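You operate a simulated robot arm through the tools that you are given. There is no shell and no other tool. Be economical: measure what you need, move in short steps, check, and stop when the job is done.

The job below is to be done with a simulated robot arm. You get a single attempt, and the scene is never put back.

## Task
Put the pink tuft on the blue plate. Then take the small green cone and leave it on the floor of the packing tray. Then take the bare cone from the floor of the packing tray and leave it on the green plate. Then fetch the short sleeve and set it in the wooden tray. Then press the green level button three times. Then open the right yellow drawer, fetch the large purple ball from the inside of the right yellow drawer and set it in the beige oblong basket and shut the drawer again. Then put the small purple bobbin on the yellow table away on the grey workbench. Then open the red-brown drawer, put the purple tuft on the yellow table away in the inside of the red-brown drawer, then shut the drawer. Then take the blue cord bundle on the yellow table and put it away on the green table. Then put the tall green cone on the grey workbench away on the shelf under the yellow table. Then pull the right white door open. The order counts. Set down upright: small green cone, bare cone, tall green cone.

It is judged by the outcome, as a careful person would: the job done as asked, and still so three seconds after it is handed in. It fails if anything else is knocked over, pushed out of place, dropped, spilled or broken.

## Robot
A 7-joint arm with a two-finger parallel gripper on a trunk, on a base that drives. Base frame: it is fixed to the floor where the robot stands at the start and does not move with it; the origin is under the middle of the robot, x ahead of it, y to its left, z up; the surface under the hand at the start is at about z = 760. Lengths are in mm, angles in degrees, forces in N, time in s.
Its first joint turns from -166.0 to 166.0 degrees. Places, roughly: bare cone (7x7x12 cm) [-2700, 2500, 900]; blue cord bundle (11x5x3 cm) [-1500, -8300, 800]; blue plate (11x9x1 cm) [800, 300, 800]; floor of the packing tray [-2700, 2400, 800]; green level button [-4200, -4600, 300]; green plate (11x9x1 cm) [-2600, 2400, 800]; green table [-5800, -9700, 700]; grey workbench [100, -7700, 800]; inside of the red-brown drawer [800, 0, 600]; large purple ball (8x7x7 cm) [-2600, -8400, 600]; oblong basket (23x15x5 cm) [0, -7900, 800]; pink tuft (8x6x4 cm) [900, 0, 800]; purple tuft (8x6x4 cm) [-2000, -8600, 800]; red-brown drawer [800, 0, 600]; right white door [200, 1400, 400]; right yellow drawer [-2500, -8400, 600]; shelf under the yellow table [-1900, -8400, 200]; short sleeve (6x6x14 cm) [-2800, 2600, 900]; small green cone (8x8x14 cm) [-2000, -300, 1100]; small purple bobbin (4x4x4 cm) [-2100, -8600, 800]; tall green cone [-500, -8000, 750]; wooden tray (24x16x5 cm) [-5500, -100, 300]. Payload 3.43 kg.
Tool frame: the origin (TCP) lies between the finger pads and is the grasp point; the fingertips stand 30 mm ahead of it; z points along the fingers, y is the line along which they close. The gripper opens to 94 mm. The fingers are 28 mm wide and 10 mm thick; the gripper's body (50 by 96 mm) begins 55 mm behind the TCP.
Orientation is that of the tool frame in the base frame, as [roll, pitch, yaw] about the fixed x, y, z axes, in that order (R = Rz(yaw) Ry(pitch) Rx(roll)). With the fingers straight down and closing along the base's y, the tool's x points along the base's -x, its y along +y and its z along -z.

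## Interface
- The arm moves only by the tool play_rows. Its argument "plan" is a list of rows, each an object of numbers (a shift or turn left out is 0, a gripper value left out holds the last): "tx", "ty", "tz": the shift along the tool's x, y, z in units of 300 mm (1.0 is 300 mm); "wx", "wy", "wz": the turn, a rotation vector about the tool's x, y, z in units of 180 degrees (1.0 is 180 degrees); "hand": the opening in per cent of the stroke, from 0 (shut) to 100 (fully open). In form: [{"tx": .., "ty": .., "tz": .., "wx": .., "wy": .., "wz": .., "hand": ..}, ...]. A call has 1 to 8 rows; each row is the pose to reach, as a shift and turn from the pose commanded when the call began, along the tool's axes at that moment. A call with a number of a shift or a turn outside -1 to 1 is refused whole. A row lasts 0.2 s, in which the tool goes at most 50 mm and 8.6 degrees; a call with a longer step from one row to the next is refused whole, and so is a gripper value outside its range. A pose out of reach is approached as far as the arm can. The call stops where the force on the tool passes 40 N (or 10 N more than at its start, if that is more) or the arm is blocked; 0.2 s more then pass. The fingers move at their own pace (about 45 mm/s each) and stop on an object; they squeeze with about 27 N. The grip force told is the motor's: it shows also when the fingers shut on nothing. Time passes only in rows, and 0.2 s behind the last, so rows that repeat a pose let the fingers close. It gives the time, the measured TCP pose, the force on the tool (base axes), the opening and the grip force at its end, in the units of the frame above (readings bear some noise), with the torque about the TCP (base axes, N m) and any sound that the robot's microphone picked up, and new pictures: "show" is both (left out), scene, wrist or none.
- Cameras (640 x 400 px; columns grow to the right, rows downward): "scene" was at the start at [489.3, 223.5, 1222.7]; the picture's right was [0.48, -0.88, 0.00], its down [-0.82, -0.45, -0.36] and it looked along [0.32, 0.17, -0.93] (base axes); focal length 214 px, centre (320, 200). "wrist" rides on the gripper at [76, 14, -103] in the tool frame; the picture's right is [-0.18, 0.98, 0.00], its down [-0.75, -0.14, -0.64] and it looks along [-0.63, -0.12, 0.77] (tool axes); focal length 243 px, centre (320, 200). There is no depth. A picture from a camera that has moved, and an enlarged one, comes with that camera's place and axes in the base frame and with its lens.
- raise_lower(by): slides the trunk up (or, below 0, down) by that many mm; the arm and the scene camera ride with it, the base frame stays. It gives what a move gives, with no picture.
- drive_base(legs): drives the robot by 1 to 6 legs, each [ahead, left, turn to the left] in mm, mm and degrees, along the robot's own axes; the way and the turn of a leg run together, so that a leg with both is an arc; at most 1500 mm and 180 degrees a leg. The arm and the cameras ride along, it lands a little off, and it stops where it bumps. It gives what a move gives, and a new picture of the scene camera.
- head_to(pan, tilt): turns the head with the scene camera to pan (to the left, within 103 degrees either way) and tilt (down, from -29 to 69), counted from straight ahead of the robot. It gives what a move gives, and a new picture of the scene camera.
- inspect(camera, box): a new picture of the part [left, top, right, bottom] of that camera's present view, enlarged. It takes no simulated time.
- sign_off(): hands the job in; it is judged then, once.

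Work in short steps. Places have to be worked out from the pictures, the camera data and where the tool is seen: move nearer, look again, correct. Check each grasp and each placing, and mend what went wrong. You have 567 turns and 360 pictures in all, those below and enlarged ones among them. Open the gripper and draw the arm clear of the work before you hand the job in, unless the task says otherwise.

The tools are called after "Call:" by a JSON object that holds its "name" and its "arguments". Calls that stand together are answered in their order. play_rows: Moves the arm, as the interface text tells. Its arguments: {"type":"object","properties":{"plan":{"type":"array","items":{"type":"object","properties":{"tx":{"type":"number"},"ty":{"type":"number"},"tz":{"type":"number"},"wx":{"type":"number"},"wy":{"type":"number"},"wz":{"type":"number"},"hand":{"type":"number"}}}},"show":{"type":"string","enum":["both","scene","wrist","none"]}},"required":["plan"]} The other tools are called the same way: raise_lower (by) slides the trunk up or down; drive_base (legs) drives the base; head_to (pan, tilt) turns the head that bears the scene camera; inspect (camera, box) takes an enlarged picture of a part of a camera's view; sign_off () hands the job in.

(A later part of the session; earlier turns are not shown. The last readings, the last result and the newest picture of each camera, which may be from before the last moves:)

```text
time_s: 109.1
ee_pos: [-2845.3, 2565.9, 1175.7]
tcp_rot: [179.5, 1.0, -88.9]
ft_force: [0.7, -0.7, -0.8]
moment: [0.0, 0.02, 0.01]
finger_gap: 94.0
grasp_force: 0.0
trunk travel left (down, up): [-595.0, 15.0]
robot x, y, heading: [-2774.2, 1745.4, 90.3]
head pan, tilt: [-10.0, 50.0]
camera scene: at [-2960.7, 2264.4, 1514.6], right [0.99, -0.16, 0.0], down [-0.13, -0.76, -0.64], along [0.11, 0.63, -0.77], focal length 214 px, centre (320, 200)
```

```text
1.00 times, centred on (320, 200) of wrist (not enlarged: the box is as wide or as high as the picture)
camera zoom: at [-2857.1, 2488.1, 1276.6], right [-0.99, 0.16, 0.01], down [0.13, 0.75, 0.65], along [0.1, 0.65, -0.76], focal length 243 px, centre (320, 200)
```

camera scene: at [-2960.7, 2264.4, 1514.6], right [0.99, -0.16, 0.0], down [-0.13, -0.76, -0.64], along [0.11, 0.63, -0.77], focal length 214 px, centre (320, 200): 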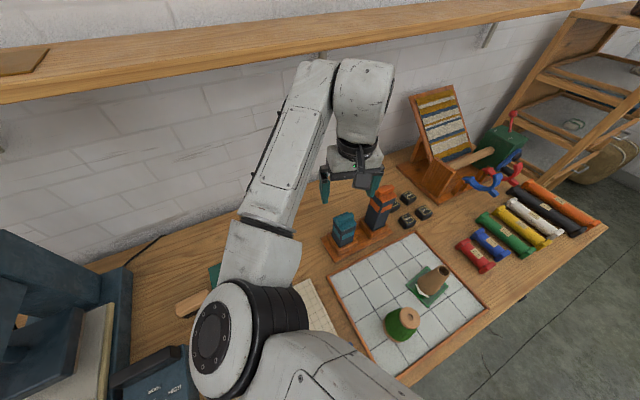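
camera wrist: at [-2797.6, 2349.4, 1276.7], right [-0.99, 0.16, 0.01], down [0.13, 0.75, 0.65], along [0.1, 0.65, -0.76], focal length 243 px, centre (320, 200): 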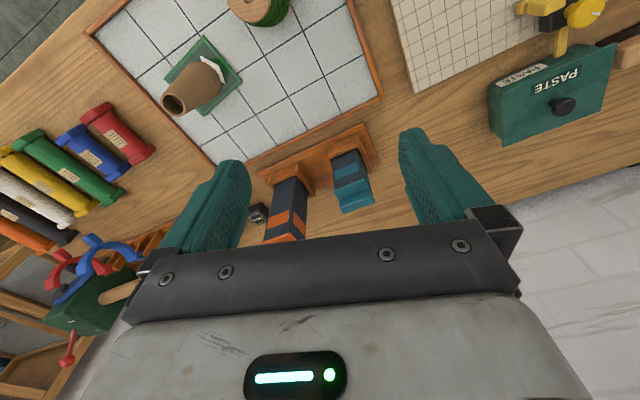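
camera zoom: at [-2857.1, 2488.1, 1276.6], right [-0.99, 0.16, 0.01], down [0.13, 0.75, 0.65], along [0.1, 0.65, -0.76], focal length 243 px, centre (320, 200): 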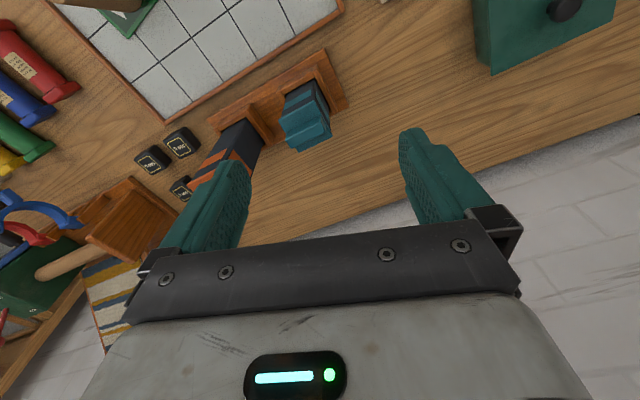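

Move above the sleeve, aligning yaw with the stand (17° ccw), at z≈1100.

Call:
{"name": "play_rows", "arguments": {"plan": [{"tx": -0.12, "ty": -0.045, "wz": -0.045}, {"tx": -0.252, "ty": -0.092, "wz": -0.09}, {"tx": -0.252, "ty": -0.092, "tz": 0.12, "wz": -0.094}, {"tx": -0.252, "ty": -0.092, "tz": 0.25, "wz": -0.094}], "show": "both"}}

Call:
{"name": "inspect", "arguments": {"camera": "wrist", "box": [200, 20, 440, 170]}}

```text
time_s: 110.1
ee_pos: [-2819.5, 2644.6, 1101.9]
tcp_rot: [179.9, 1.1, -71.9]
ft_force: [0.2, 0.3, 0.3]
moment: [-0.01, -0.01, 0.02]
finger_gap: 94.0
grasp_force: 0.0
trunk travel left (down, up): [-595.0, 15.0]
robot x, y, heading: [-2773.0, 1749.4, 90.5]
head pan, tilt: [-10.0, 50.0]
camera scene: at [-2960.7, 2264.4, 1514.7], right [0.99, -0.17, 0.0], down [-0.13, -0.76, -0.64], along [0.11, 0.63, -0.77], focal length 214 px, centre (320, 200)
camera wrist: at [-2807.9, 2566.1, 1203.0], right [-0.99, -0.13, 0.01], down [-0.09, 0.75, 0.66], along [-0.09, 0.65, -0.75], focal length 243 px, centre (320, 200)
```

scene: 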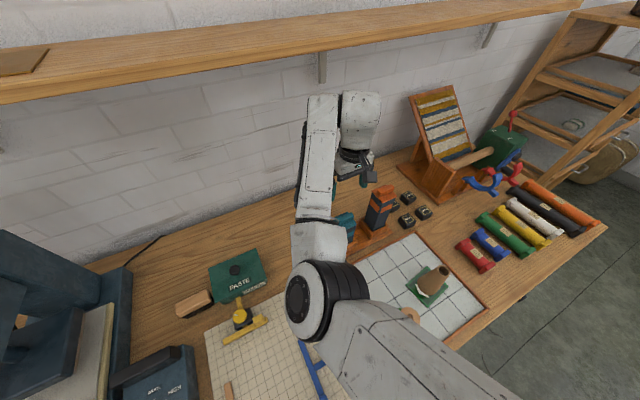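
wrist: 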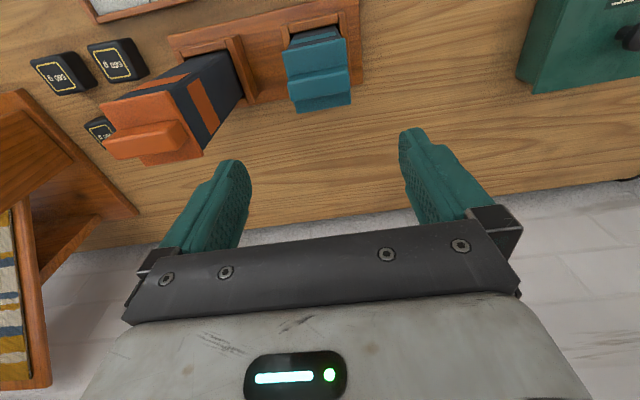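

```text
2.67 times, centred on (320, 95) of wrist
camera zoom: at [-2807.9, 2566.1, 1203.0], right [-0.99, -0.13, 0.01], down [-0.09, 0.75, 0.66], along [-0.09, 0.65, -0.75], focal length 647 px, centre (320, 480)
```

zoom: 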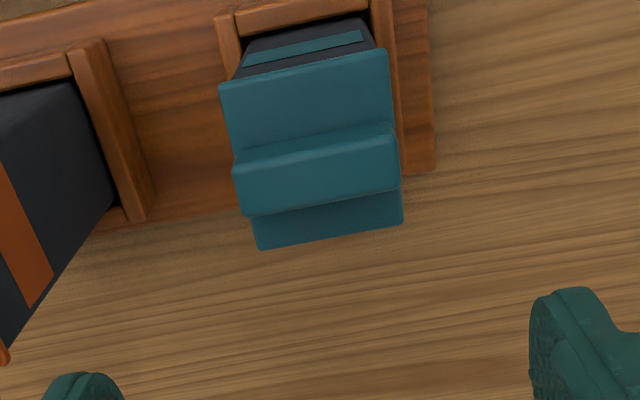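

Sleeve top centre computes to [-2818, 2634]; yaw matches. Correct and descend so that the tips just straddle its top.

Call:
{"name": "play_rows", "arguments": {"plan": [{"tx": 0.035, "ty": 0.006}, {"tx": 0.035, "ty": 0.006, "tz": 0.15}, {"tx": 0.035, "ty": 0.006, "tz": 0.3}, {"tx": 0.035, "ty": 0.006, "tz": 0.43}, {"tx": 0.035, "ty": 0.006, "tz": 0.46}], "show": "wrist"}}

```text
time_s: 111.3
ee_pos: [-2819.3, 2634.3, 964.5]
tcp_rot: [179.8, 1.1, -71.8]
ft_force: [-0.8, -0.2, -1.1]
moment: [0.02, 0.0, 0.02]
finger_gap: 94.2
grasp_force: 0.0
trunk travel left (down, up): [-595.0, 15.0]
robot x, y, heading: [-2773.4, 1746.0, 90.4]
head pan, tilt: [-10.0, 50.0]
camera wrist: at [-2808.4, 2556.4, 1065.2], right [-0.99, -0.13, 0.01], down [-0.09, 0.75, 0.66], along [-0.09, 0.65, -0.75], focal length 243 px, centre (320, 200)
```

wrist: 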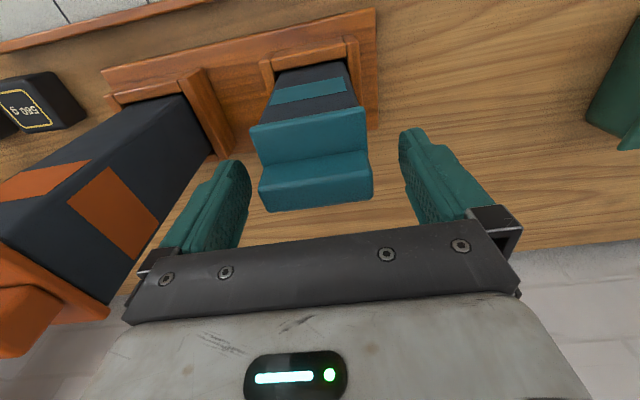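

Good straddle. Descend to 910 and close.

Call:
{"name": "play_rows", "arguments": {"plan": [{"tz": 0.1}, {"tz": 0.182}, {"tz": 0.182, "hand": 0}, {"tz": 0.182, "hand": 0}, {"tz": 0.182, "hand": 0}, {"tz": 0.182, "hand": 0}], "show": "wrist"}}

```text
time_s: 112.0
ee_pos: [-2819.8, 2639.2, 920.9]
tcp_rot: [-179.7, 2.0, -72.0]
ft_force: [0.1, -3.9, 25.1]
moment: [0.01, 0.0, 0.02]
finger_gap: 67.2
grasp_force: 0.1
trunk travel left (down, up): [-595.0, 15.0]
robot x, y, heading: [-2769.4, 1745.2, 90.2]
head pan, tilt: [-10.0, 50.0]
stopped in row 3: the force on the tool passed its limit at 44 N (the readings are from after the stop); the commanded pose is now the measured one
camera wrist: at [-2809.1, 2559.4, 1019.0], right [-0.99, -0.13, 0.0], down [-0.1, 0.74, 0.67], along [-0.09, 0.66, -0.74], focal length 243 px, centre (320, 200)
```

wrist: 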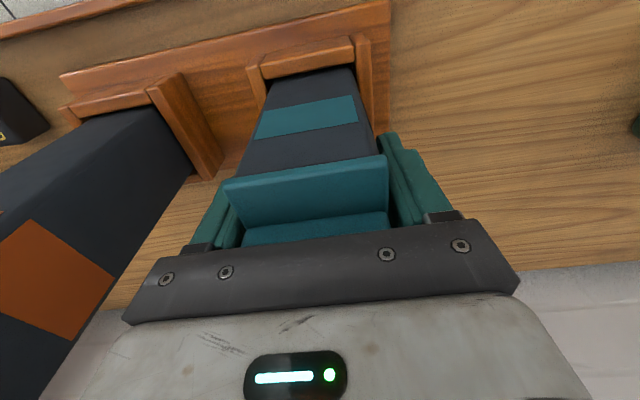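

The palm touched the sleeve's ridge at TCP 921. Rise 7 mm and close.

Call:
{"name": "play_rows", "arguments": {"plan": [{"tz": -0.025, "hand": 80}, {"tz": -0.025, "hand": 0, "wy": 0.005}, {"tz": -0.025, "hand": 0, "wy": 0.005}, {"tz": -0.025, "hand": 0, "wy": 0.005}, {"tz": -0.025, "hand": 0, "wy": 0.005}], "show": "wrist"}}

```text
time_s: 113.2
ee_pos: [-2819.9, 2638.6, 922.6]
tcp_rot: [-179.9, 0.7, -72.0]
ft_force: [-0.9, 0.2, 0.2]
moment: [-0.01, 0.0, 0.0]
finger_gap: 61.3
grasp_force: 26.8
trunk travel left (down, up): [-595.0, 15.0]
robot x, y, heading: [-2773.8, 1743.1, 90.3]
head pan, tilt: [-10.0, 50.0]
heard: snap
camera wrist: at [-2808.8, 2559.8, 1024.0], right [-0.99, -0.13, 0.0], down [-0.1, 0.75, 0.65], along [-0.08, 0.65, -0.76], focal length 243 px, centre (320, 200)
```

wrist: 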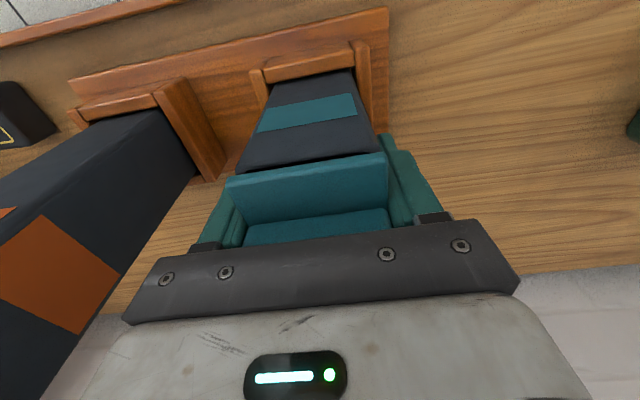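

I heard a snap, the picture shows the sleeve intact in the grip. Lift slowly and check.

Call:
{"name": "play_rows", "arguments": {"plan": [{"tz": -0.02}, {"tz": -0.05}, {"tz": -0.1}], "show": "both"}}

```text
time_s: 114.0
ee_pos: [-2818.9, 2637.5, 951.8]
tcp_rot: [-179.9, 0.6, -71.9]
ft_force: [1.1, 0.1, -0.3]
moment: [-0.01, 0.0, 0.06]
finger_gap: 61.5
grasp_force: 27.2
trunk travel left (down, up): [-595.0, 15.0]
robot x, y, heading: [-2772.3, 1744.2, 90.3]
head pan, tilt: [-10.0, 50.0]
camera scene: at [-2960.5, 2264.3, 1514.6], right [0.99, -0.17, 0.0], down [-0.13, -0.76, -0.64], along [0.11, 0.63, -0.77], focal length 214 px, centre (320, 200)
camera wrist: at [-2809.0, 2559.2, 1054.0], right [-0.99, -0.13, 0.0], down [-0.1, 0.75, 0.65], along [-0.08, 0.65, -0.76], focal length 243 px, centre (320, 200)
```

scene: 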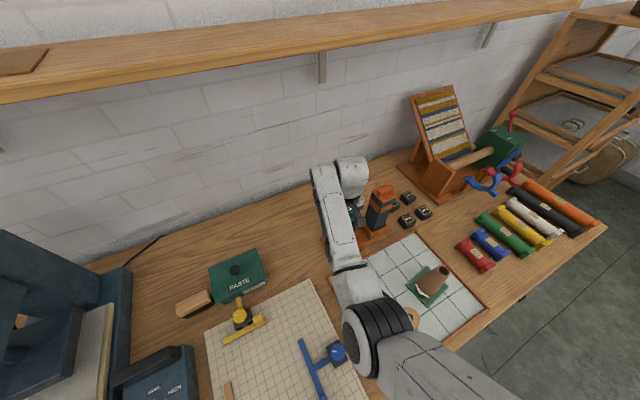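
wrist: 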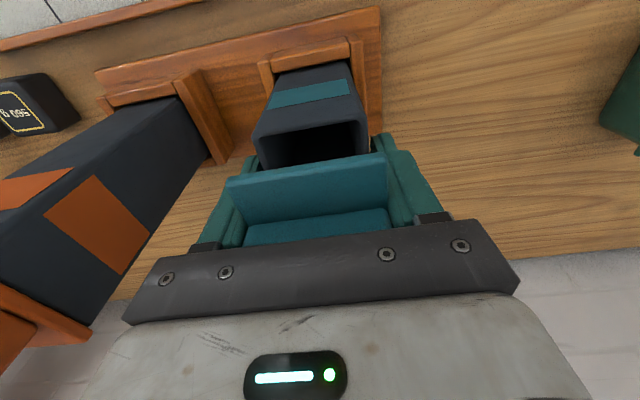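

The teal top is a lid that came off the dark sleeve. Put it straight back on, pressing gently until it seats.

Call:
{"name": "play_rows", "arguments": {"plan": [{"tz": 0.05}, {"tz": 0.085}, {"tz": 0.1}, {"tz": 0.108}], "show": "wrist"}}

```text
time_s: 115.0
ee_pos: [-2819.1, 2636.9, 920.2]
tcp_rot: [-179.8, 0.8, -72.1]
ft_force: [0.9, -0.4, 4.0]
moment: [0.04, 0.13, 0.03]
finger_gap: 61.0
grasp_force: 26.8
trunk travel left (down, up): [-595.0, 15.0]
robot x, y, heading: [-2769.8, 1747.7, 90.1]
head pan, tilt: [-10.0, 50.0]
heard: snap
camera wrist: at [-2808.5, 2559.0, 1021.9], right [-0.99, -0.13, 0.0], down [-0.1, 0.75, 0.65], along [-0.08, 0.65, -0.76], focal length 243 px, centre (320, 200)
```

wrist: 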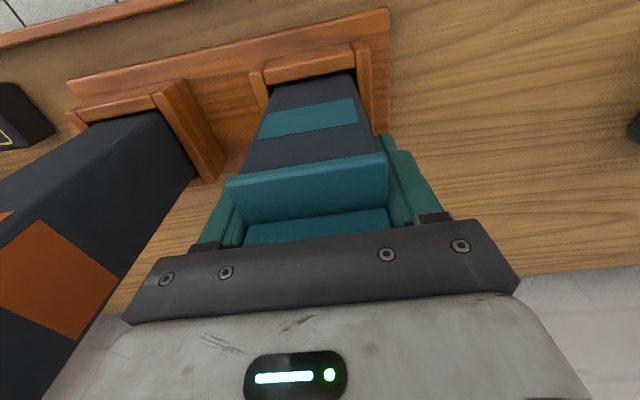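

The lid snapped back. The sleeve must be gripped by its dark body below the lid, so I'll use a 45° tilted grasp from the front. First open, rise clear and check.

Call:
{"name": "play_rows", "arguments": {"plan": [{"hand": 80}, {"hand": 95}, {"hand": 95}, {"tz": -0.15}, {"tz": -0.3}, {"tz": -0.45}, {"tz": -0.6}], "show": "wrist"}}

```text
time_s: 116.6
ee_pos: [-2820.0, 2633.4, 1101.5]
tcp_rot: [-179.8, 0.7, -71.9]
ft_force: [1.3, -0.4, -0.8]
moment: [0.01, 0.03, -0.01]
finger_gap: 89.3
grasp_force: 0.1
trunk travel left (down, up): [-595.0, 15.0]
robot x, y, heading: [-2773.5, 1747.3, 90.4]
head pan, tilt: [-10.0, 50.0]
camera wrist: at [-2808.2, 2556.7, 1202.6], right [-0.99, -0.13, 0.0], down [-0.1, 0.75, 0.65], along [-0.09, 0.65, -0.76], focal length 243 px, centre (320, 200)
```

wrist: 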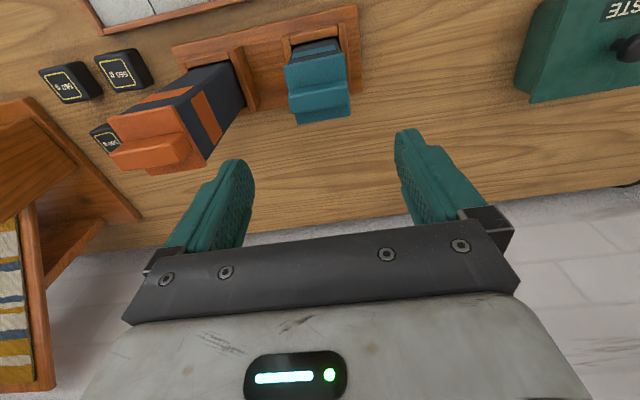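

Lid is in place. Now draw back ~180 mm and pitch the tool 45° forward.

Call:
{"name": "play_rows", "arguments": {"plan": [{"tx": 0.14, "wy": -0.0}, {"tx": 0.28, "wy": -0.045}, {"tx": 0.42, "wy": -0.09}, {"tx": 0.56, "wy": -0.135}, {"tx": 0.6, "wy": -0.18}, {"tx": 0.6, "wy": -0.225}, {"tx": 0.6, "wy": -0.25}, {"tx": 0.6, "wy": -0.25}], "show": "both"}}

```text
time_s: 118.4
ee_pos: [-2762.4, 2463.2, 1097.7]
tcp_rot: [-179.7, 45.8, -71.8]
ft_force: [0.5, -0.3, 0.0]
moment: [0.0, 0.02, -0.02]
finger_gap: 89.4
grasp_force: 0.0
trunk travel left (down, up): [-595.0, 15.0]
robot x, y, heading: [-2770.9, 1747.8, 90.5]
head pan, tilt: [-10.0, 50.0]
camera scene: at [-2960.5, 2264.2, 1514.6], right [0.99, -0.17, 0.0], down [-0.13, -0.76, -0.64], along [0.11, 0.63, -0.77], focal length 214 px, centre (320, 200)
camera wrist: at [-2736.8, 2339.2, 1114.6], right [-0.97, -0.18, 0.13], down [0.11, 0.1, 0.99], along [-0.19, 0.98, -0.08], focal length 243 px, centre (320, 200)
```

scene: 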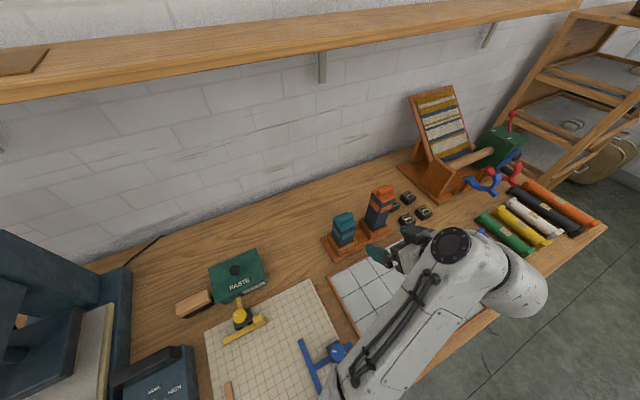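
wrist: 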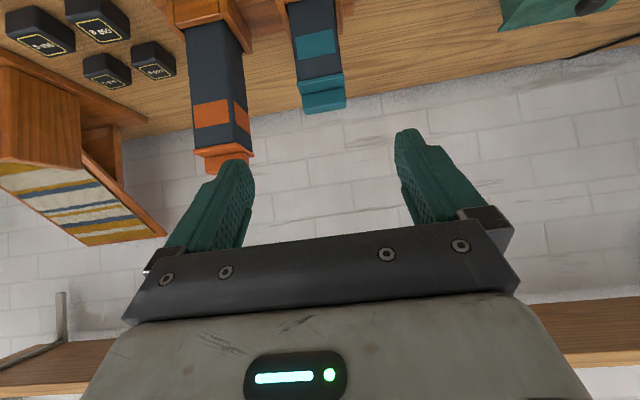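

The tool now looks at the sleeves from the front. Zoom to measure lid and socket heights.

Call:
{"name": "inspect", "arguments": {"camera": "wrist", "box": [176, 0, 416, 150]}}

```text
2.67 times, centred on (296, 75) of wrist
camera zoom: at [-2736.8, 2339.2, 1114.6], right [-0.97, -0.18, 0.13], down [0.11, 0.1, 0.99], along [-0.19, 0.98, -0.08], focal length 647 px, centre (384, 533)
```

zoom: 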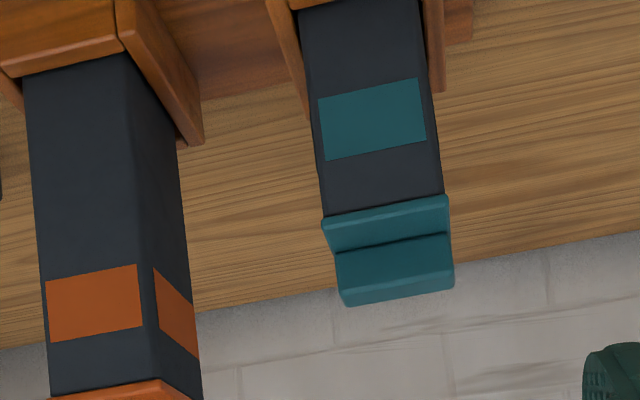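

Lid bottom at z≈950, socket top ≈857; lateral offset nil. Align along the 45° approach line and advance most of the way.

Call:
{"name": "play_rows", "arguments": {"plan": [{"tx": 0.1, "tz": 0.05}, {"tx": 0.102, "tz": 0.2}, {"tx": 0.102, "tz": 0.35}, {"tx": 0.102, "tz": 0.5}, {"tx": 0.102, "tz": 0.6}], "show": "both"}}

```text
time_s: 119.6
ee_pos: [-2795.8, 2567.8, 947.9]
tcp_rot: [180.0, 45.7, -71.9]
ft_force: [0.2, -0.2, -0.4]
moment: [-0.01, -0.04, 0.02]
finger_gap: 89.0
grasp_force: 0.1
trunk travel left (down, up): [-595.0, 15.0]
robot x, y, heading: [-2773.1, 1745.1, 90.4]
head pan, tilt: [-10.0, 50.0]
camera scene: at [-2960.6, 2264.2, 1514.6], right [0.99, -0.17, 0.0], down [-0.13, -0.76, -0.64], along [0.11, 0.63, -0.77], focal length 214 px, centre (320, 200)
camera wrist: at [-2770.1, 2444.5, 964.4], right [-0.97, -0.18, 0.13], down [0.11, 0.11, 0.99], along [-0.19, 0.98, -0.08], focal length 243 px, centre (320, 200)
```

scene: 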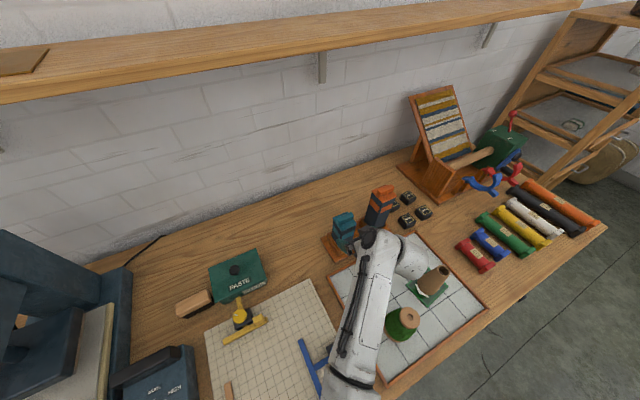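
wrist: 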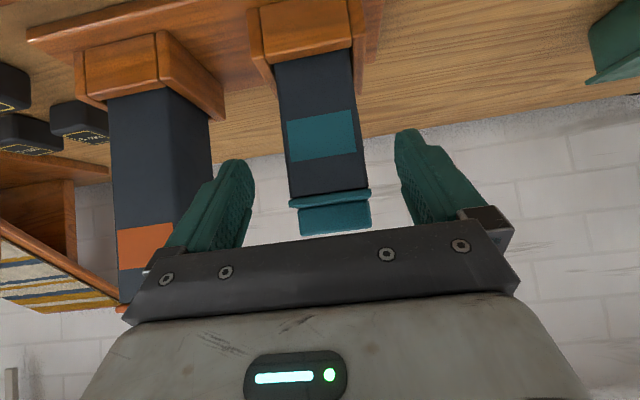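

Aligned, arm links clear of the cones. Advance the last 69 mm and close.

Call:
{"name": "play_rows", "arguments": {"plan": [{"tz": 0.12}, {"tz": 0.231}, {"tz": 0.231}], "show": "both"}}

```text
time_s: 120.4
ee_pos: [-2811.2, 2615.2, 900.9]
tcp_rot: [-179.9, 45.7, -71.9]
ft_force: [0.0, 0.9, -0.4]
moment: [0.0, 0.0, -0.01]
finger_gap: 89.4
grasp_force: 0.1
trunk travel left (down, up): [-595.0, 15.0]
robot x, y, heading: [-2773.2, 1745.7, 90.5]
head pan, tilt: [-10.0, 50.0]
camera scene: at [-2960.5, 2264.3, 1514.6], right [0.99, -0.17, 0.0], down [-0.13, -0.76, -0.64], along [0.11, 0.63, -0.77], focal length 214 px, centre (320, 200)
camera wrist: at [-2785.6, 2489.8, 917.2], right [-0.97, -0.18, 0.13], down [0.11, 0.11, 0.99], along [-0.19, 0.98, -0.08], focal length 243 px, centre (320, 200)
```

scene: 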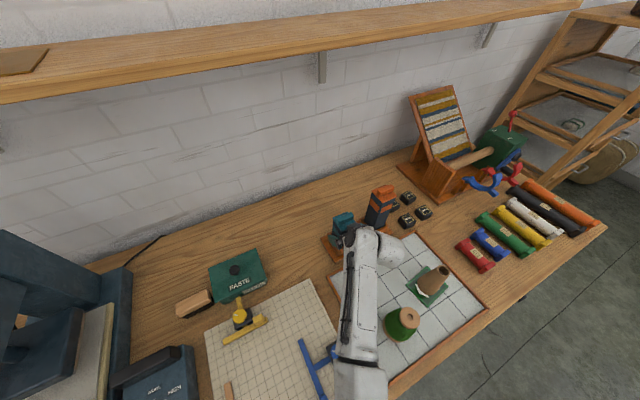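
wrist: 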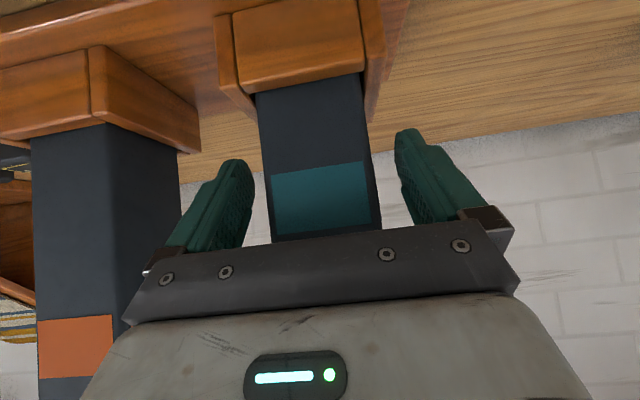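

Close on the body.

Call:
{"name": "play_rows", "arguments": {"plan": [{"hand": 0}, {"hand": 0}, {"hand": 0}, {"hand": 0}], "show": "none"}}

Call:
{"name": "play_rows", "arguments": {"plan": [{"tx": -0.036, "tz": -0.035}, {"tx": -0.108, "tz": -0.105}, {"tx": -0.18, "tz": -0.175}, {"tx": -0.252, "tz": -0.245}], "show": "both"}}

```text
time_s: 121.4
ee_pos: [-2811.7, 2614.0, 901.9]
tcp_rot: [-179.8, 45.7, -71.8]
ft_force: [0.2, 0.1, 0.1]
moment: [-0.01, 0.01, 0.02]
finger_gap: 60.2
grasp_force: 27.2
trunk travel left (down, up): [-595.0, 15.0]
robot x, y, heading: [-2773.2, 1748.7, 90.3]
head pan, tilt: [-10.0, 50.0]
```

```text
time_s: 122.4
ee_pos: [-2811.2, 2612.7, 1007.1]
tcp_rot: [-179.9, 45.7, -71.9]
ft_force: [0.3, 1.0, -1.9]
moment: [-0.06, -0.02, 0.02]
finger_gap: 60.0
grasp_force: 27.2
trunk travel left (down, up): [-595.0, 15.0]
robot x, y, heading: [-2773.7, 1744.1, 90.4]
head pan, tilt: [-10.0, 50.0]
camera scene: at [-2960.5, 2264.3, 1514.5], right [0.99, -0.17, 0.0], down [-0.13, -0.76, -0.64], along [0.11, 0.63, -0.77], focal length 214 px, centre (320, 200)
camera wrist: at [-2786.3, 2489.1, 1024.7], right [-0.97, -0.18, 0.13], down [0.11, 0.11, 0.99], along [-0.19, 0.98, -0.08], focal length 243 px, centre (320, 200)
```

scene: 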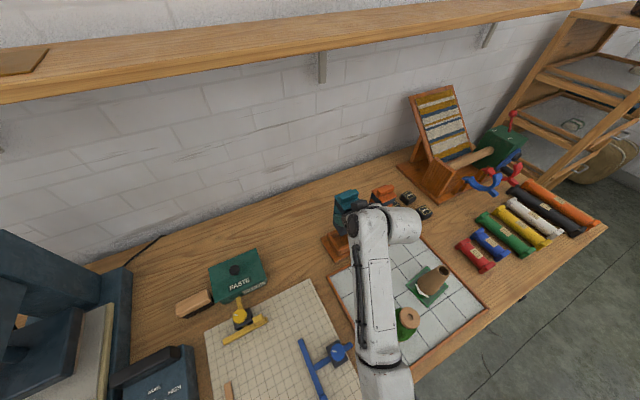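
wrist: 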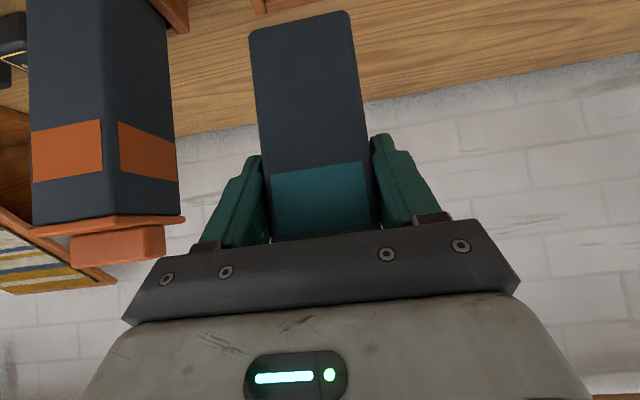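

Sleeve with lid lifted cleanly. Raise to ~1150 and retract from the bench; then back off.

Call:
{"name": "play_rows", "arguments": {"plan": [{"tx": -0.11, "tz": -0.11}, {"tx": -0.22, "tz": -0.22}, {"tx": -0.33, "tz": -0.33}, {"tx": -0.33, "tz": -0.4}, {"tx": -0.3, "tz": -0.54}, {"tx": -0.25, "tz": -0.68}], "show": "scene"}}

Call:
{"name": "drive_base", "arguments": {"legs": [[-500, 0, 0]]}}

```text
time_s: 123.8
ee_pos: [-2784.2, 2524.6, 1202.5]
tcp_rot: [-179.9, 45.7, -71.9]
ft_force: [-0.6, 0.9, -1.6]
moment: [-0.02, -0.03, -0.03]
finger_gap: 60.2
grasp_force: 27.3
trunk travel left (down, up): [-595.0, 15.0]
robot x, y, heading: [-2774.5, 1749.3, 90.4]
head pan, tilt: [-10.0, 50.0]
camera scene: at [-2960.3, 2264.2, 1514.6], right [0.99, -0.17, 0.0], down [-0.13, -0.76, -0.64], along [0.11, 0.63, -0.77], focal length 214 px, centre (320, 200)
```

scene: 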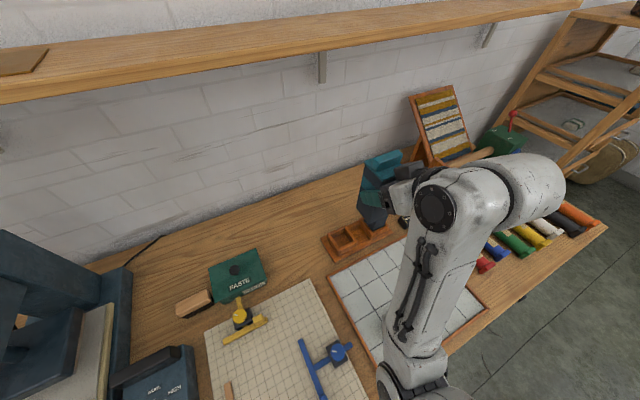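

```text
time_s: 126.8
ee_pos: [-2777.7, 2025.8, 1201.9]
tcp_rot: [-179.8, 45.8, -72.0]
ft_force: [0.0, 0.1, -2.2]
moment: [-0.01, -0.02, 0.03]
finger_gap: 59.8
grasp_force: 26.9
trunk travel left (down, up): [-595.0, 15.0]
robot x, y, heading: [-2771.1, 1245.3, 90.3]
head pan, tilt: [-10.0, 50.0]
camera scene: at [-2956.0, 1765.2, 1514.6], right [0.99, -0.17, 0.0], down [-0.13, -0.76, -0.64], along [0.11, 0.63, -0.77], focal length 214 px, centre (320, 200)
```

scene: 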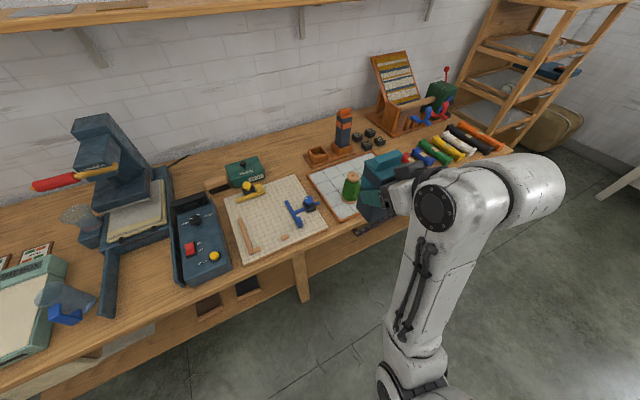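

Clear. Back 250 mm more and turn left to face -x to see the route to the wooden tray.

Call:
{"name": "drive_base", "arguments": {"legs": [[-250, 0, 0], [0, 0, 90]]}}

Call:
{"name": "head_to", "arguments": {"pan": 10, "tilt": 20}}

```text
time_s: 132.4
ee_pos: [-3546.2, 997.0, 1202.1]
tcp_rot: [-179.9, 45.8, 17.1]
ft_force: [-0.3, -0.7, -1.8]
moment: [0.03, -0.03, 0.04]
finger_gap: 59.8
grasp_force: 27.2
trunk travel left (down, up): [-595.0, 15.0]
robot x, y, heading: [-2767.9, 994.1, 179.4]
head pan, tilt: [-10.0, 50.0]
camera scene: at [-3289.2, 818.5, 1514.6], right [0.18, 0.98, 0.0], down [0.75, -0.14, -0.64], along [-0.63, 0.12, -0.77], focal length 214 px, centre (320, 200)
```

scene: 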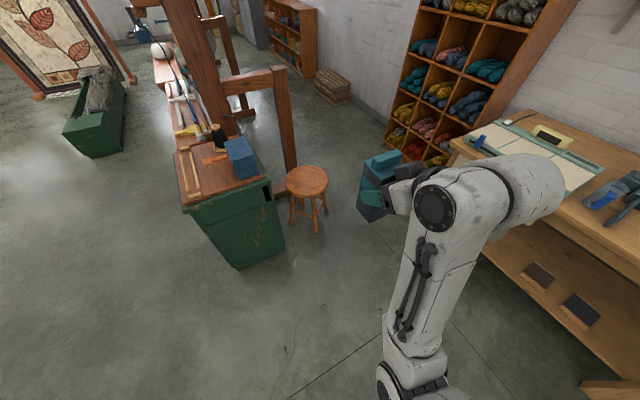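

```text
time_s: 133.3
ee_pos: [-3546.7, 996.1, 1203.0]
tcp_rot: [-179.9, 45.7, 17.1]
ft_force: [0.8, 0.1, -1.7]
moment: [0.01, -0.05, -0.01]
finger_gap: 60.3
grasp_force: 27.1
trunk travel left (down, up): [-595.0, 15.0]
robot x, y, heading: [-2766.9, 991.2, 179.4]
head pan, tilt: [10.0, 20.0]
camera scene: at [-3305.3, 789.2, 1560.1], right [-0.16, 0.99, 0.0], down [0.34, 0.06, -0.94], along [-0.93, -0.15, -0.34], focal length 214 px, centre (320, 200)
```

scene: 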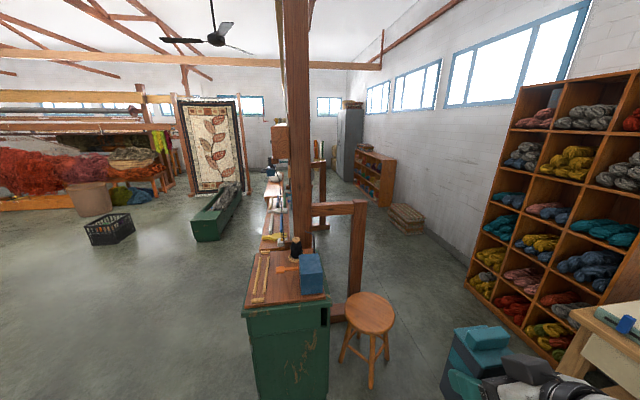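

Zoom toward the predicted wooden tray position (col ~276, row ~232).

Call:
{"name": "inspect", "arguments": {"camera": "scene", "box": [180, 170, 370, 290]}}

```text
3.33 times, centred on (275, 230) of scene
camera zoom: at [-3305.3, 789.2, 1560.1], right [-0.16, 0.99, 0.0], down [0.34, 0.06, -0.94], along [-0.93, -0.15, -0.34], focal length 715 px, centre (470, 100)
```

zoom: 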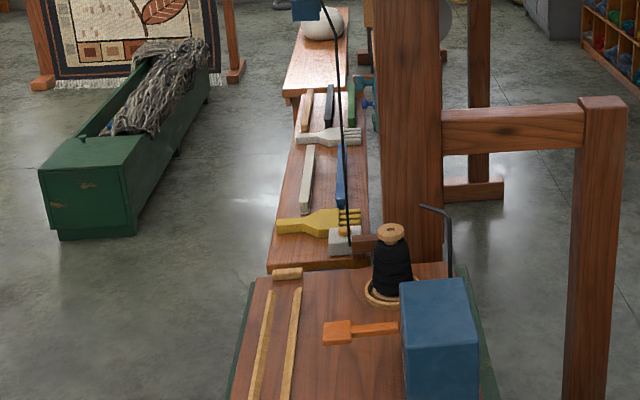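

I'll retract the arm 250 mm for a smaller sweep before driving on.

Call:
{"name": "play_rows", "arguments": {"plan": [{"tx": 0.11, "tz": -0.11}, {"tx": 0.22, "tz": -0.22}, {"tx": 0.33, "tz": -0.34}, {"tx": 0.44, "tz": -0.45}, {"tx": 0.55, "tz": -0.57}], "show": "scene"}}

```text
time_s: 134.5
ee_pos: [-3503.1, 1013.1, 1171.5]
tcp_rot: [-179.8, 45.7, 17.2]
ft_force: [0.1, -0.3, -1.7]
moment: [0.01, -0.02, 0.0]
finger_gap: 60.5
grasp_force: 27.0
out of reach, approached as far as the arm can: row 1, 2, 3, 4, 5
trunk travel left (down, up): [-595.0, 15.0]
robot x, y, heading: [-2768.3, 992.9, 179.7]
head pan, tilt: [10.0, 20.0]
camera scene: at [-3305.3, 789.3, 1560.2], right [-0.16, 0.99, 0.0], down [0.34, 0.06, -0.94], along [-0.93, -0.15, -0.34], focal length 214 px, centre (320, 200)
```

scene: 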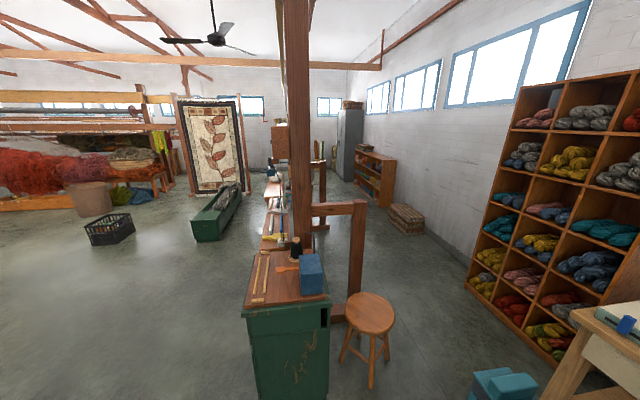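

Turn to heading about -130° and drive diagonally between the tall shelf and the green cabinet.

Call:
{"name": "drive_base", "arguments": {"legs": [[0, 0, 50.3], [1000, 0, 0], [900, 0, 0]]}}

Call:
{"name": "head_to", "arguments": {"pan": -60, "tilt": 30}}

```text
time_s: 146.3
ee_pos: [-4543.6, -968.8, 1172.2]
tcp_rot: [-179.8, 45.8, 65.6]
ft_force: [0.6, 0.7, -0.3]
moment: [0.05, -0.02, 0.0]
finger_gap: 60.0
grasp_force: 27.3
trunk travel left (down, up): [-595.0, 15.0]
robot x, y, heading: [-4041.1, -428.0, -132.0]
head pan, tilt: [10.0, 20.0]
camera scene: at [-4243.1, -966.3, 1560.2], right [-0.85, 0.53, 0.0], down [0.18, 0.29, -0.94], along [-0.5, -0.8, -0.34], focal length 214 px, centre (320, 200)
```

scene: 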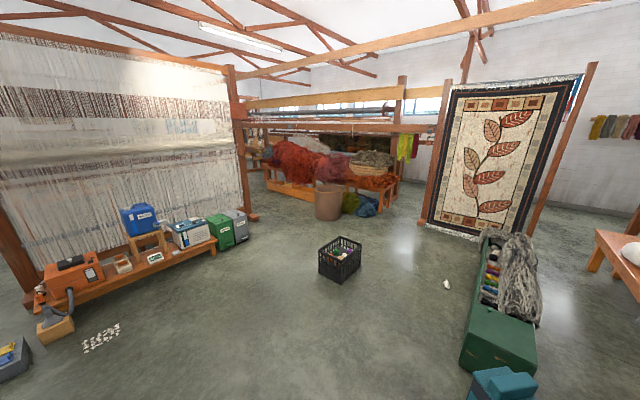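

```text
time_s: 147.7
ee_pos: [-4543.1, -968.9, 1171.4]
tcp_rot: [-179.9, 45.8, 65.6]
ft_force: [-0.2, 0.7, -1.9]
moment: [0.03, -0.06, 0.01]
finger_gap: 60.3
grasp_force: 27.4
trunk travel left (down, up): [-595.0, 15.0]
robot x, y, heading: [-4043.4, -429.8, -131.9]
head pan, tilt: [-60.0, 30.0]
camera scene: at [-4282.2, -868.6, 1544.1], right [0.21, 0.98, 0.0], down [0.49, -0.1, -0.87], along [-0.85, 0.18, -0.5], focal length 214 px, centre (320, 200)
```

scene: 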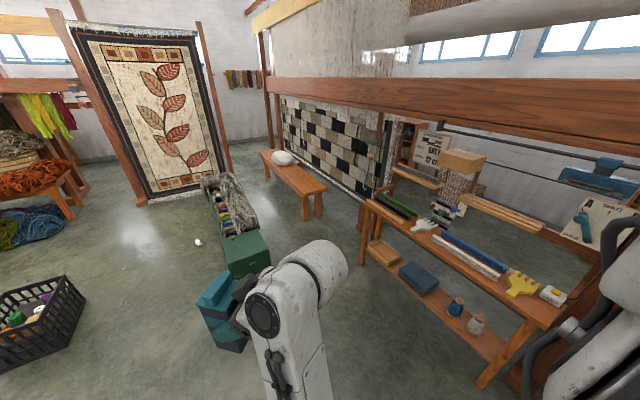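

The wooden tray is on the lower shelf of the tool bench, near (383, 252). Zoom.

Call:
{"name": "inspect", "arguments": {"camera": "scene", "box": [320, 180, 560, 330]}}

```text
2.67 times, centred on (440, 255) of scene
camera zoom: at [-4282.2, -868.6, 1544.1], right [0.21, 0.98, 0.0], down [0.49, -0.1, -0.87], along [-0.85, 0.18, -0.5], focal length 572 px, centre (0, 53)
```

zoom: 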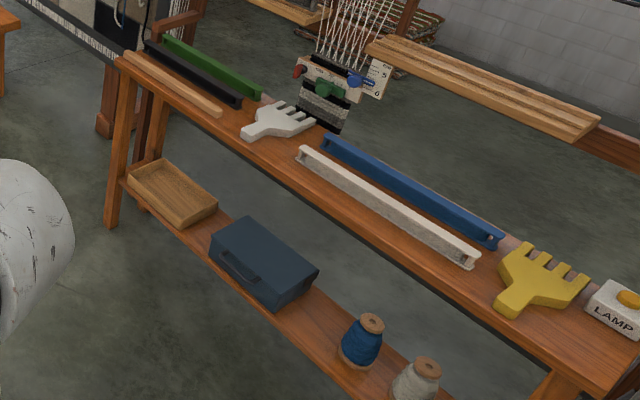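

Tray centre about [-5456, -71], front edge along 20°, on a shelf at z≈250 under a bench top at z≈700. I'll drive to the south side and turn to face it (heading ~108°).

Call:
{"name": "drive_base", "arguments": {"legs": [[1209, -266, 0], [0, 0, -120]]}}

Call:
{"name": "head_to", "arguments": {"pan": 20, "tilt": 45}}

```text
time_s: 159.1
ee_pos: [-5244.0, -444.3, 1171.9]
tcp_rot: [-179.7, 45.7, -56.0]
ft_force: [0.0, -0.1, -1.2]
moment: [-0.01, -0.02, -0.02]
finger_gap: 60.2
grasp_force: 27.2
trunk travel left (down, up): [-595.0, 15.0]
robot x, y, heading: [-5047.5, -1153.0, 106.5]
head pan, tilt: [-60.0, 30.0]
camera scene: at [-5299.2, -717.8, 1544.1], right [0.72, -0.69, 0.0], down [-0.34, -0.36, -0.87], along [0.6, 0.63, -0.5], focal length 214 px, centre (320, 200)
```

scene: 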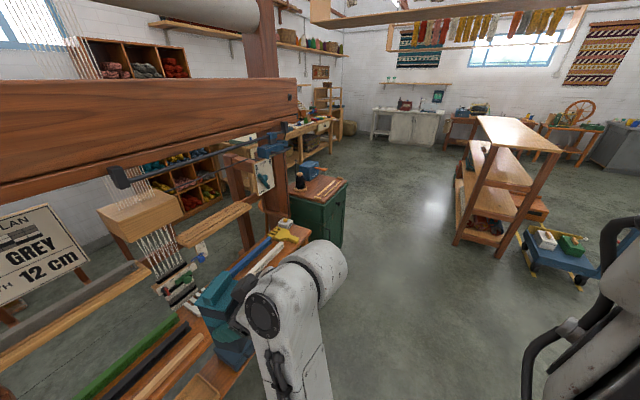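

```text
time_s: 160.6
ee_pos: [-5244.7, -444.2, 1172.7]
tcp_rot: [-179.8, 45.7, -56.0]
ft_force: [0.6, 0.3, -1.6]
moment: [-0.01, -0.03, -0.01]
finger_gap: 59.9
grasp_force: 26.8
trunk travel left (down, up): [-595.0, 15.0]
robot x, y, heading: [-5046.6, -1157.0, 106.6]
head pan, tilt: [20.0, 45.0]
camera scene: at [-5409.8, -717.7, 1521.5], right [0.81, 0.59, 0.0], down [0.42, -0.57, -0.71], along [-0.42, 0.57, -0.71], focal length 214 px, centre (320, 200)
```

scene: 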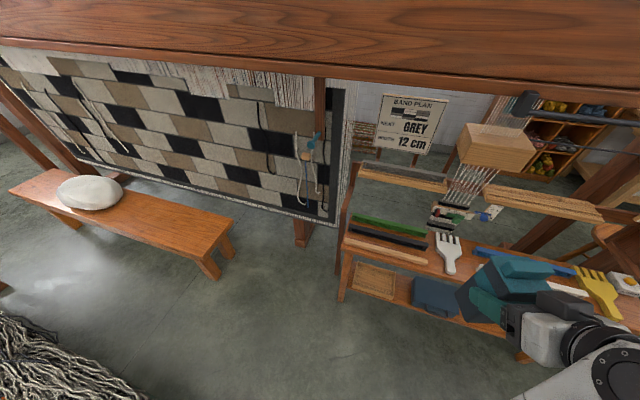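

Beam overhead is ahead; I'll lower the trunk here so the arm works low, then look.

Call:
{"name": "raise_lower", "arguments": {"by": -560}}

Call:
{"name": "head_to", "arguments": {"pan": 0, "tilt": 35}}

```text
refused: -560 is not a number from -400 to 400
```

```text
time_s: 161.4
ee_pos: [-5243.1, -444.0, 1170.9]
tcp_rot: [-179.7, 45.8, -55.9]
ft_force: [-0.2, 0.2, -0.4]
moment: [-0.04, -0.01, 0.01]
finger_gap: 60.0
grasp_force: 26.8
trunk travel left (down, up): [-595.0, 15.0]
robot x, y, heading: [-5047.3, -1154.1, 106.4]
head pan, tilt: [0.0, 35.0]
camera scene: at [-5386.5, -698.8, 1536.3], right [0.96, 0.28, 0.0], down [0.16, -0.55, -0.82], along [-0.23, 0.79, -0.57], focal length 214 px, centre (320, 200)
```

scene: 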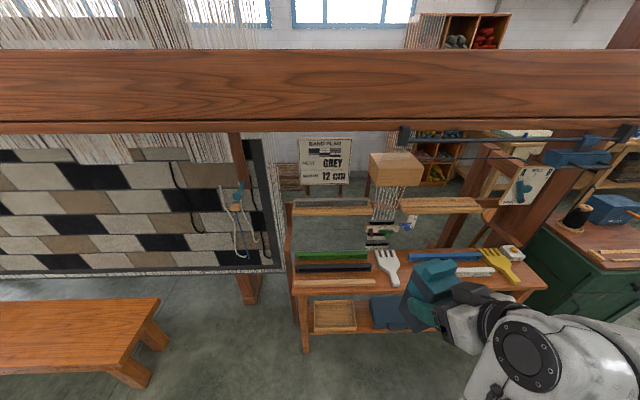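

Heading is square to the bench. Lower the trunk in two steps.

Call:
{"name": "raise_lower", "arguments": {"by": -400}}

Call:
{"name": "raise_lower", "arguments": {"by": -170}}

Call:
{"name": "head_to", "arguments": {"pan": 0, "tilt": 30}}

Call:
{"name": "inspect", "arguments": {"camera": "scene", "box": [240, 160, 480, 310]}}

```text
time_s: 165.2
ee_pos: [-5243.7, -444.9, 770.6]
tcp_rot: [-179.8, 45.8, -56.0]
ft_force: [0.3, -1.0, -0.7]
moment: [0.0, -0.03, -0.02]
finger_gap: 59.9
grasp_force: 27.3
trunk travel left (down, up): [-195.0, 415.0]
robot x, y, heading: [-5046.8, -1156.1, 106.6]
head pan, tilt: [0.0, 35.0]
```

```text
time_s: 167.2
ee_pos: [-5243.6, -444.0, 602.6]
tcp_rot: [-179.7, 45.8, -56.0]
ft_force: [0.5, -0.6, -1.8]
moment: [-0.03, -0.01, 0.0]
finger_gap: 60.1
grasp_force: 26.6
trunk travel left (down, up): [-25.0, 585.0]
robot x, y, heading: [-5043.5, -1159.9, 106.3]
head pan, tilt: [0.0, 35.0]
```

```text
time_s: 167.8
ee_pos: [-5244.4, -443.4, 602.2]
tcp_rot: [-179.8, 45.7, -55.9]
ft_force: [-0.4, 0.2, -1.1]
moment: [-0.04, 0.02, 0.02]
finger_gap: 60.0
grasp_force: 27.0
trunk travel left (down, up): [-25.0, 585.0]
robot x, y, heading: [-5048.5, -1153.6, 106.4]
head pan, tilt: [0.0, 30.0]
camera scene: at [-5387.1, -696.6, 974.1], right [0.96, 0.28, 0.0], down [0.14, -0.48, -0.87], along [-0.24, 0.83, -0.5], focal length 214 px, centre (320, 200)
```

scene: 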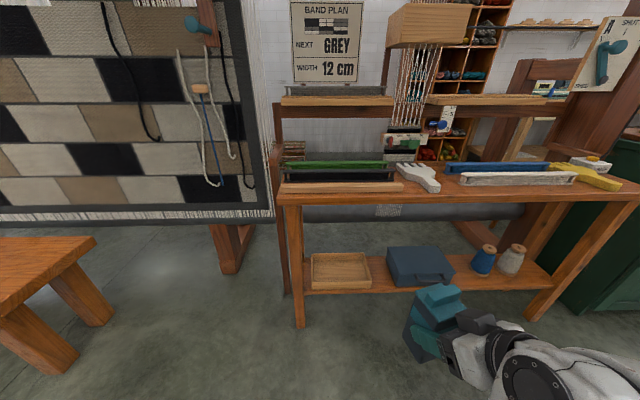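

```text
2.67 times, centred on (360, 235) of scene
camera zoom: at [-5387.1, -696.6, 974.1], right [0.96, 0.28, 0.0], down [0.14, -0.48, -0.87], along [-0.24, 0.83, -0.5], focal length 572 px, centre (213, 107)
```

zoom: 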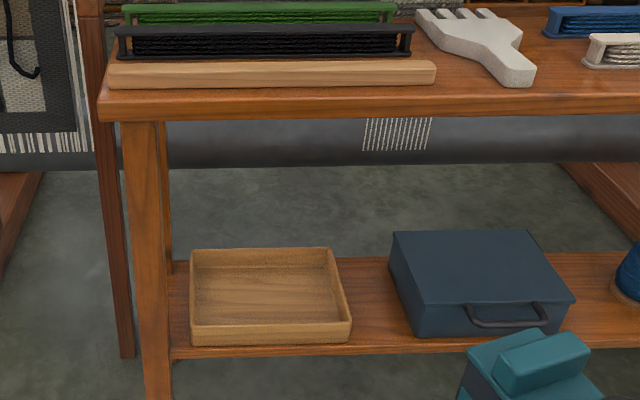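

Tray measured: rim z≈253, floor ≈212, centre about [-5491, -31]. First square the tool to the bench (turn 18° clockwise) and shift left 120 mm.

Call:
{"name": "play_rows", "arguments": {"plan": [{"tx": -0.029, "ty": 0.128, "tz": 0.029, "wx": 0.0235, "wz": 0.0228}, {"tx": -0.057, "ty": 0.256, "tz": 0.058, "wx": 0.047, "wz": 0.0456}, {"tx": -0.086, "ty": 0.384, "tz": 0.088, "wx": 0.0705, "wz": 0.0685}], "show": "none"}}

```text
time_s: 168.6
ee_pos: [-5362.2, -476.6, 599.4]
tcp_rot: [-179.7, 45.8, -73.8]
ft_force: [1.1, 0.4, -0.4]
moment: [0.0, -0.04, 0.01]
finger_gap: 59.9
grasp_force: 27.0
trunk travel left (down, up): [-25.0, 585.0]
robot x, y, heading: [-5046.6, -1152.6, 106.3]
head pan, tilt: [0.0, 30.0]
```

Now lower the sleeve straight down to TCP z≈345 in front of the bench.

Call:
{"name": "play_rows", "arguments": {"plan": [{"tx": 0.11, "tz": 0.107}, {"tx": 0.22, "tz": 0.214}, {"tx": 0.33, "tz": 0.32}, {"tx": 0.44, "tz": 0.428}, {"tx": 0.55, "tz": 0.535}, {"tx": 0.61, "tz": 0.593}], "show": "both"}}

```text
time_s: 170.0
ee_pos: [-5359.2, -476.2, 345.4]
tcp_rot: [-179.8, 45.8, -73.7]
ft_force: [-0.4, 0.2, -0.5]
moment: [-0.02, -0.03, -0.03]
finger_gap: 59.8
grasp_force: 26.9
trunk travel left (down, up): [-25.0, 585.0]
robot x, y, heading: [-5045.5, -1152.1, 106.1]
head pan, tilt: [0.0, 30.0]
camera scene: at [-5387.0, -696.6, 974.2], right [0.96, 0.28, 0.0], down [0.14, -0.48, -0.87], along [-0.24, 0.83, -0.5], focal length 214 px, centre (320, 200)
camera wrist: at [-5337.5, -601.6, 362.5], right [-0.98, -0.15, 0.13], down [0.12, 0.1, 0.99], along [-0.16, 0.98, -0.08], focal length 243 px, centre (320, 200)
```

scene: 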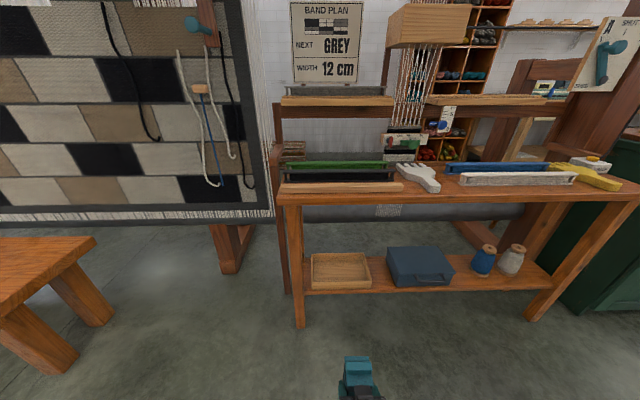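
wrist: 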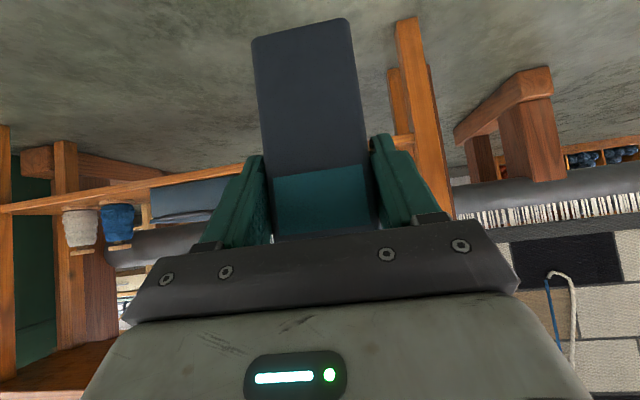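

Laterally aligned (r≈+89 vs tray +86). Drive 250 mm ahead, then verify.

Call:
{"name": "drive_base", "arguments": {"legs": [[250, 0, 0]]}}

Call:
{"name": "head_to", "arguments": {"pan": 0, "tilt": 50}}

```text
time_s: 171.8
ee_pos: [-5425.2, -234.5, 346.7]
tcp_rot: [-179.8, 45.8, -73.9]
ft_force: [0.2, -0.3, -1.0]
moment: [-0.01, -0.02, 0.01]
finger_gap: 60.0
grasp_force: 26.9
trunk travel left (down, up): [-25.0, 585.0]
robot x, y, heading: [-5118.2, -914.9, 106.3]
head pan, tilt: [0.0, 30.0]
camera scene: at [-5455.0, -455.8, 974.1], right [0.96, 0.28, 0.0], down [0.14, -0.48, -0.87], along [-0.24, 0.83, -0.5], focal length 214 px, centre (320, 200)
```

scene: 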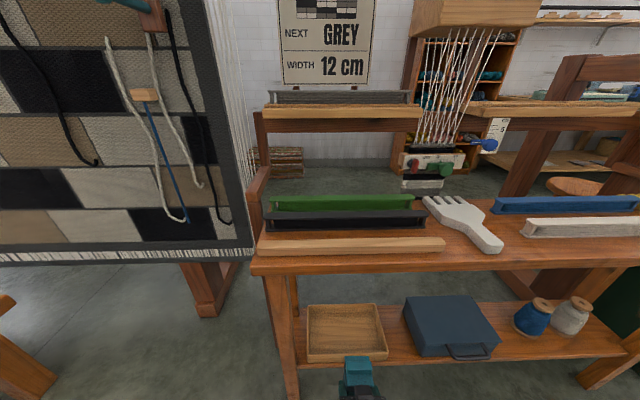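

```text
time_s: 172.7
ee_pos: [-5426.4, -237.1, 347.2]
tcp_rot: [-179.8, 45.8, -73.9]
ft_force: [0.3, 1.2, -1.1]
moment: [-0.03, 0.0, 0.02]
finger_gap: 60.1
grasp_force: 27.4
trunk travel left (down, up): [-25.0, 585.0]
robot x, y, heading: [-5117.9, -914.3, 105.9]
head pan, tilt: [0.0, 50.0]
camera scene: at [-5451.3, -468.7, 944.7], right [0.96, 0.28, 0.0], down [0.21, -0.74, -0.64], along [-0.18, 0.62, -0.77], focal length 214 px, centre (320, 200)
```

scene: 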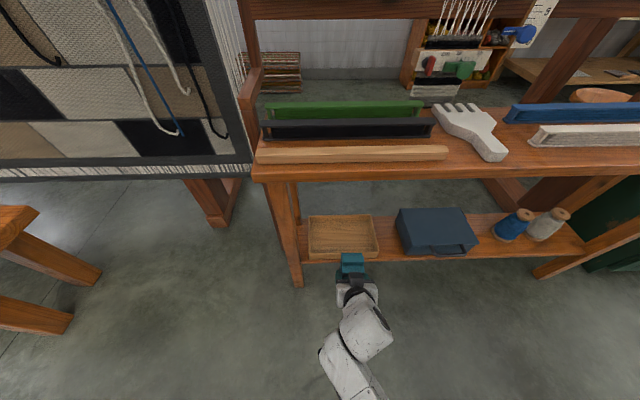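

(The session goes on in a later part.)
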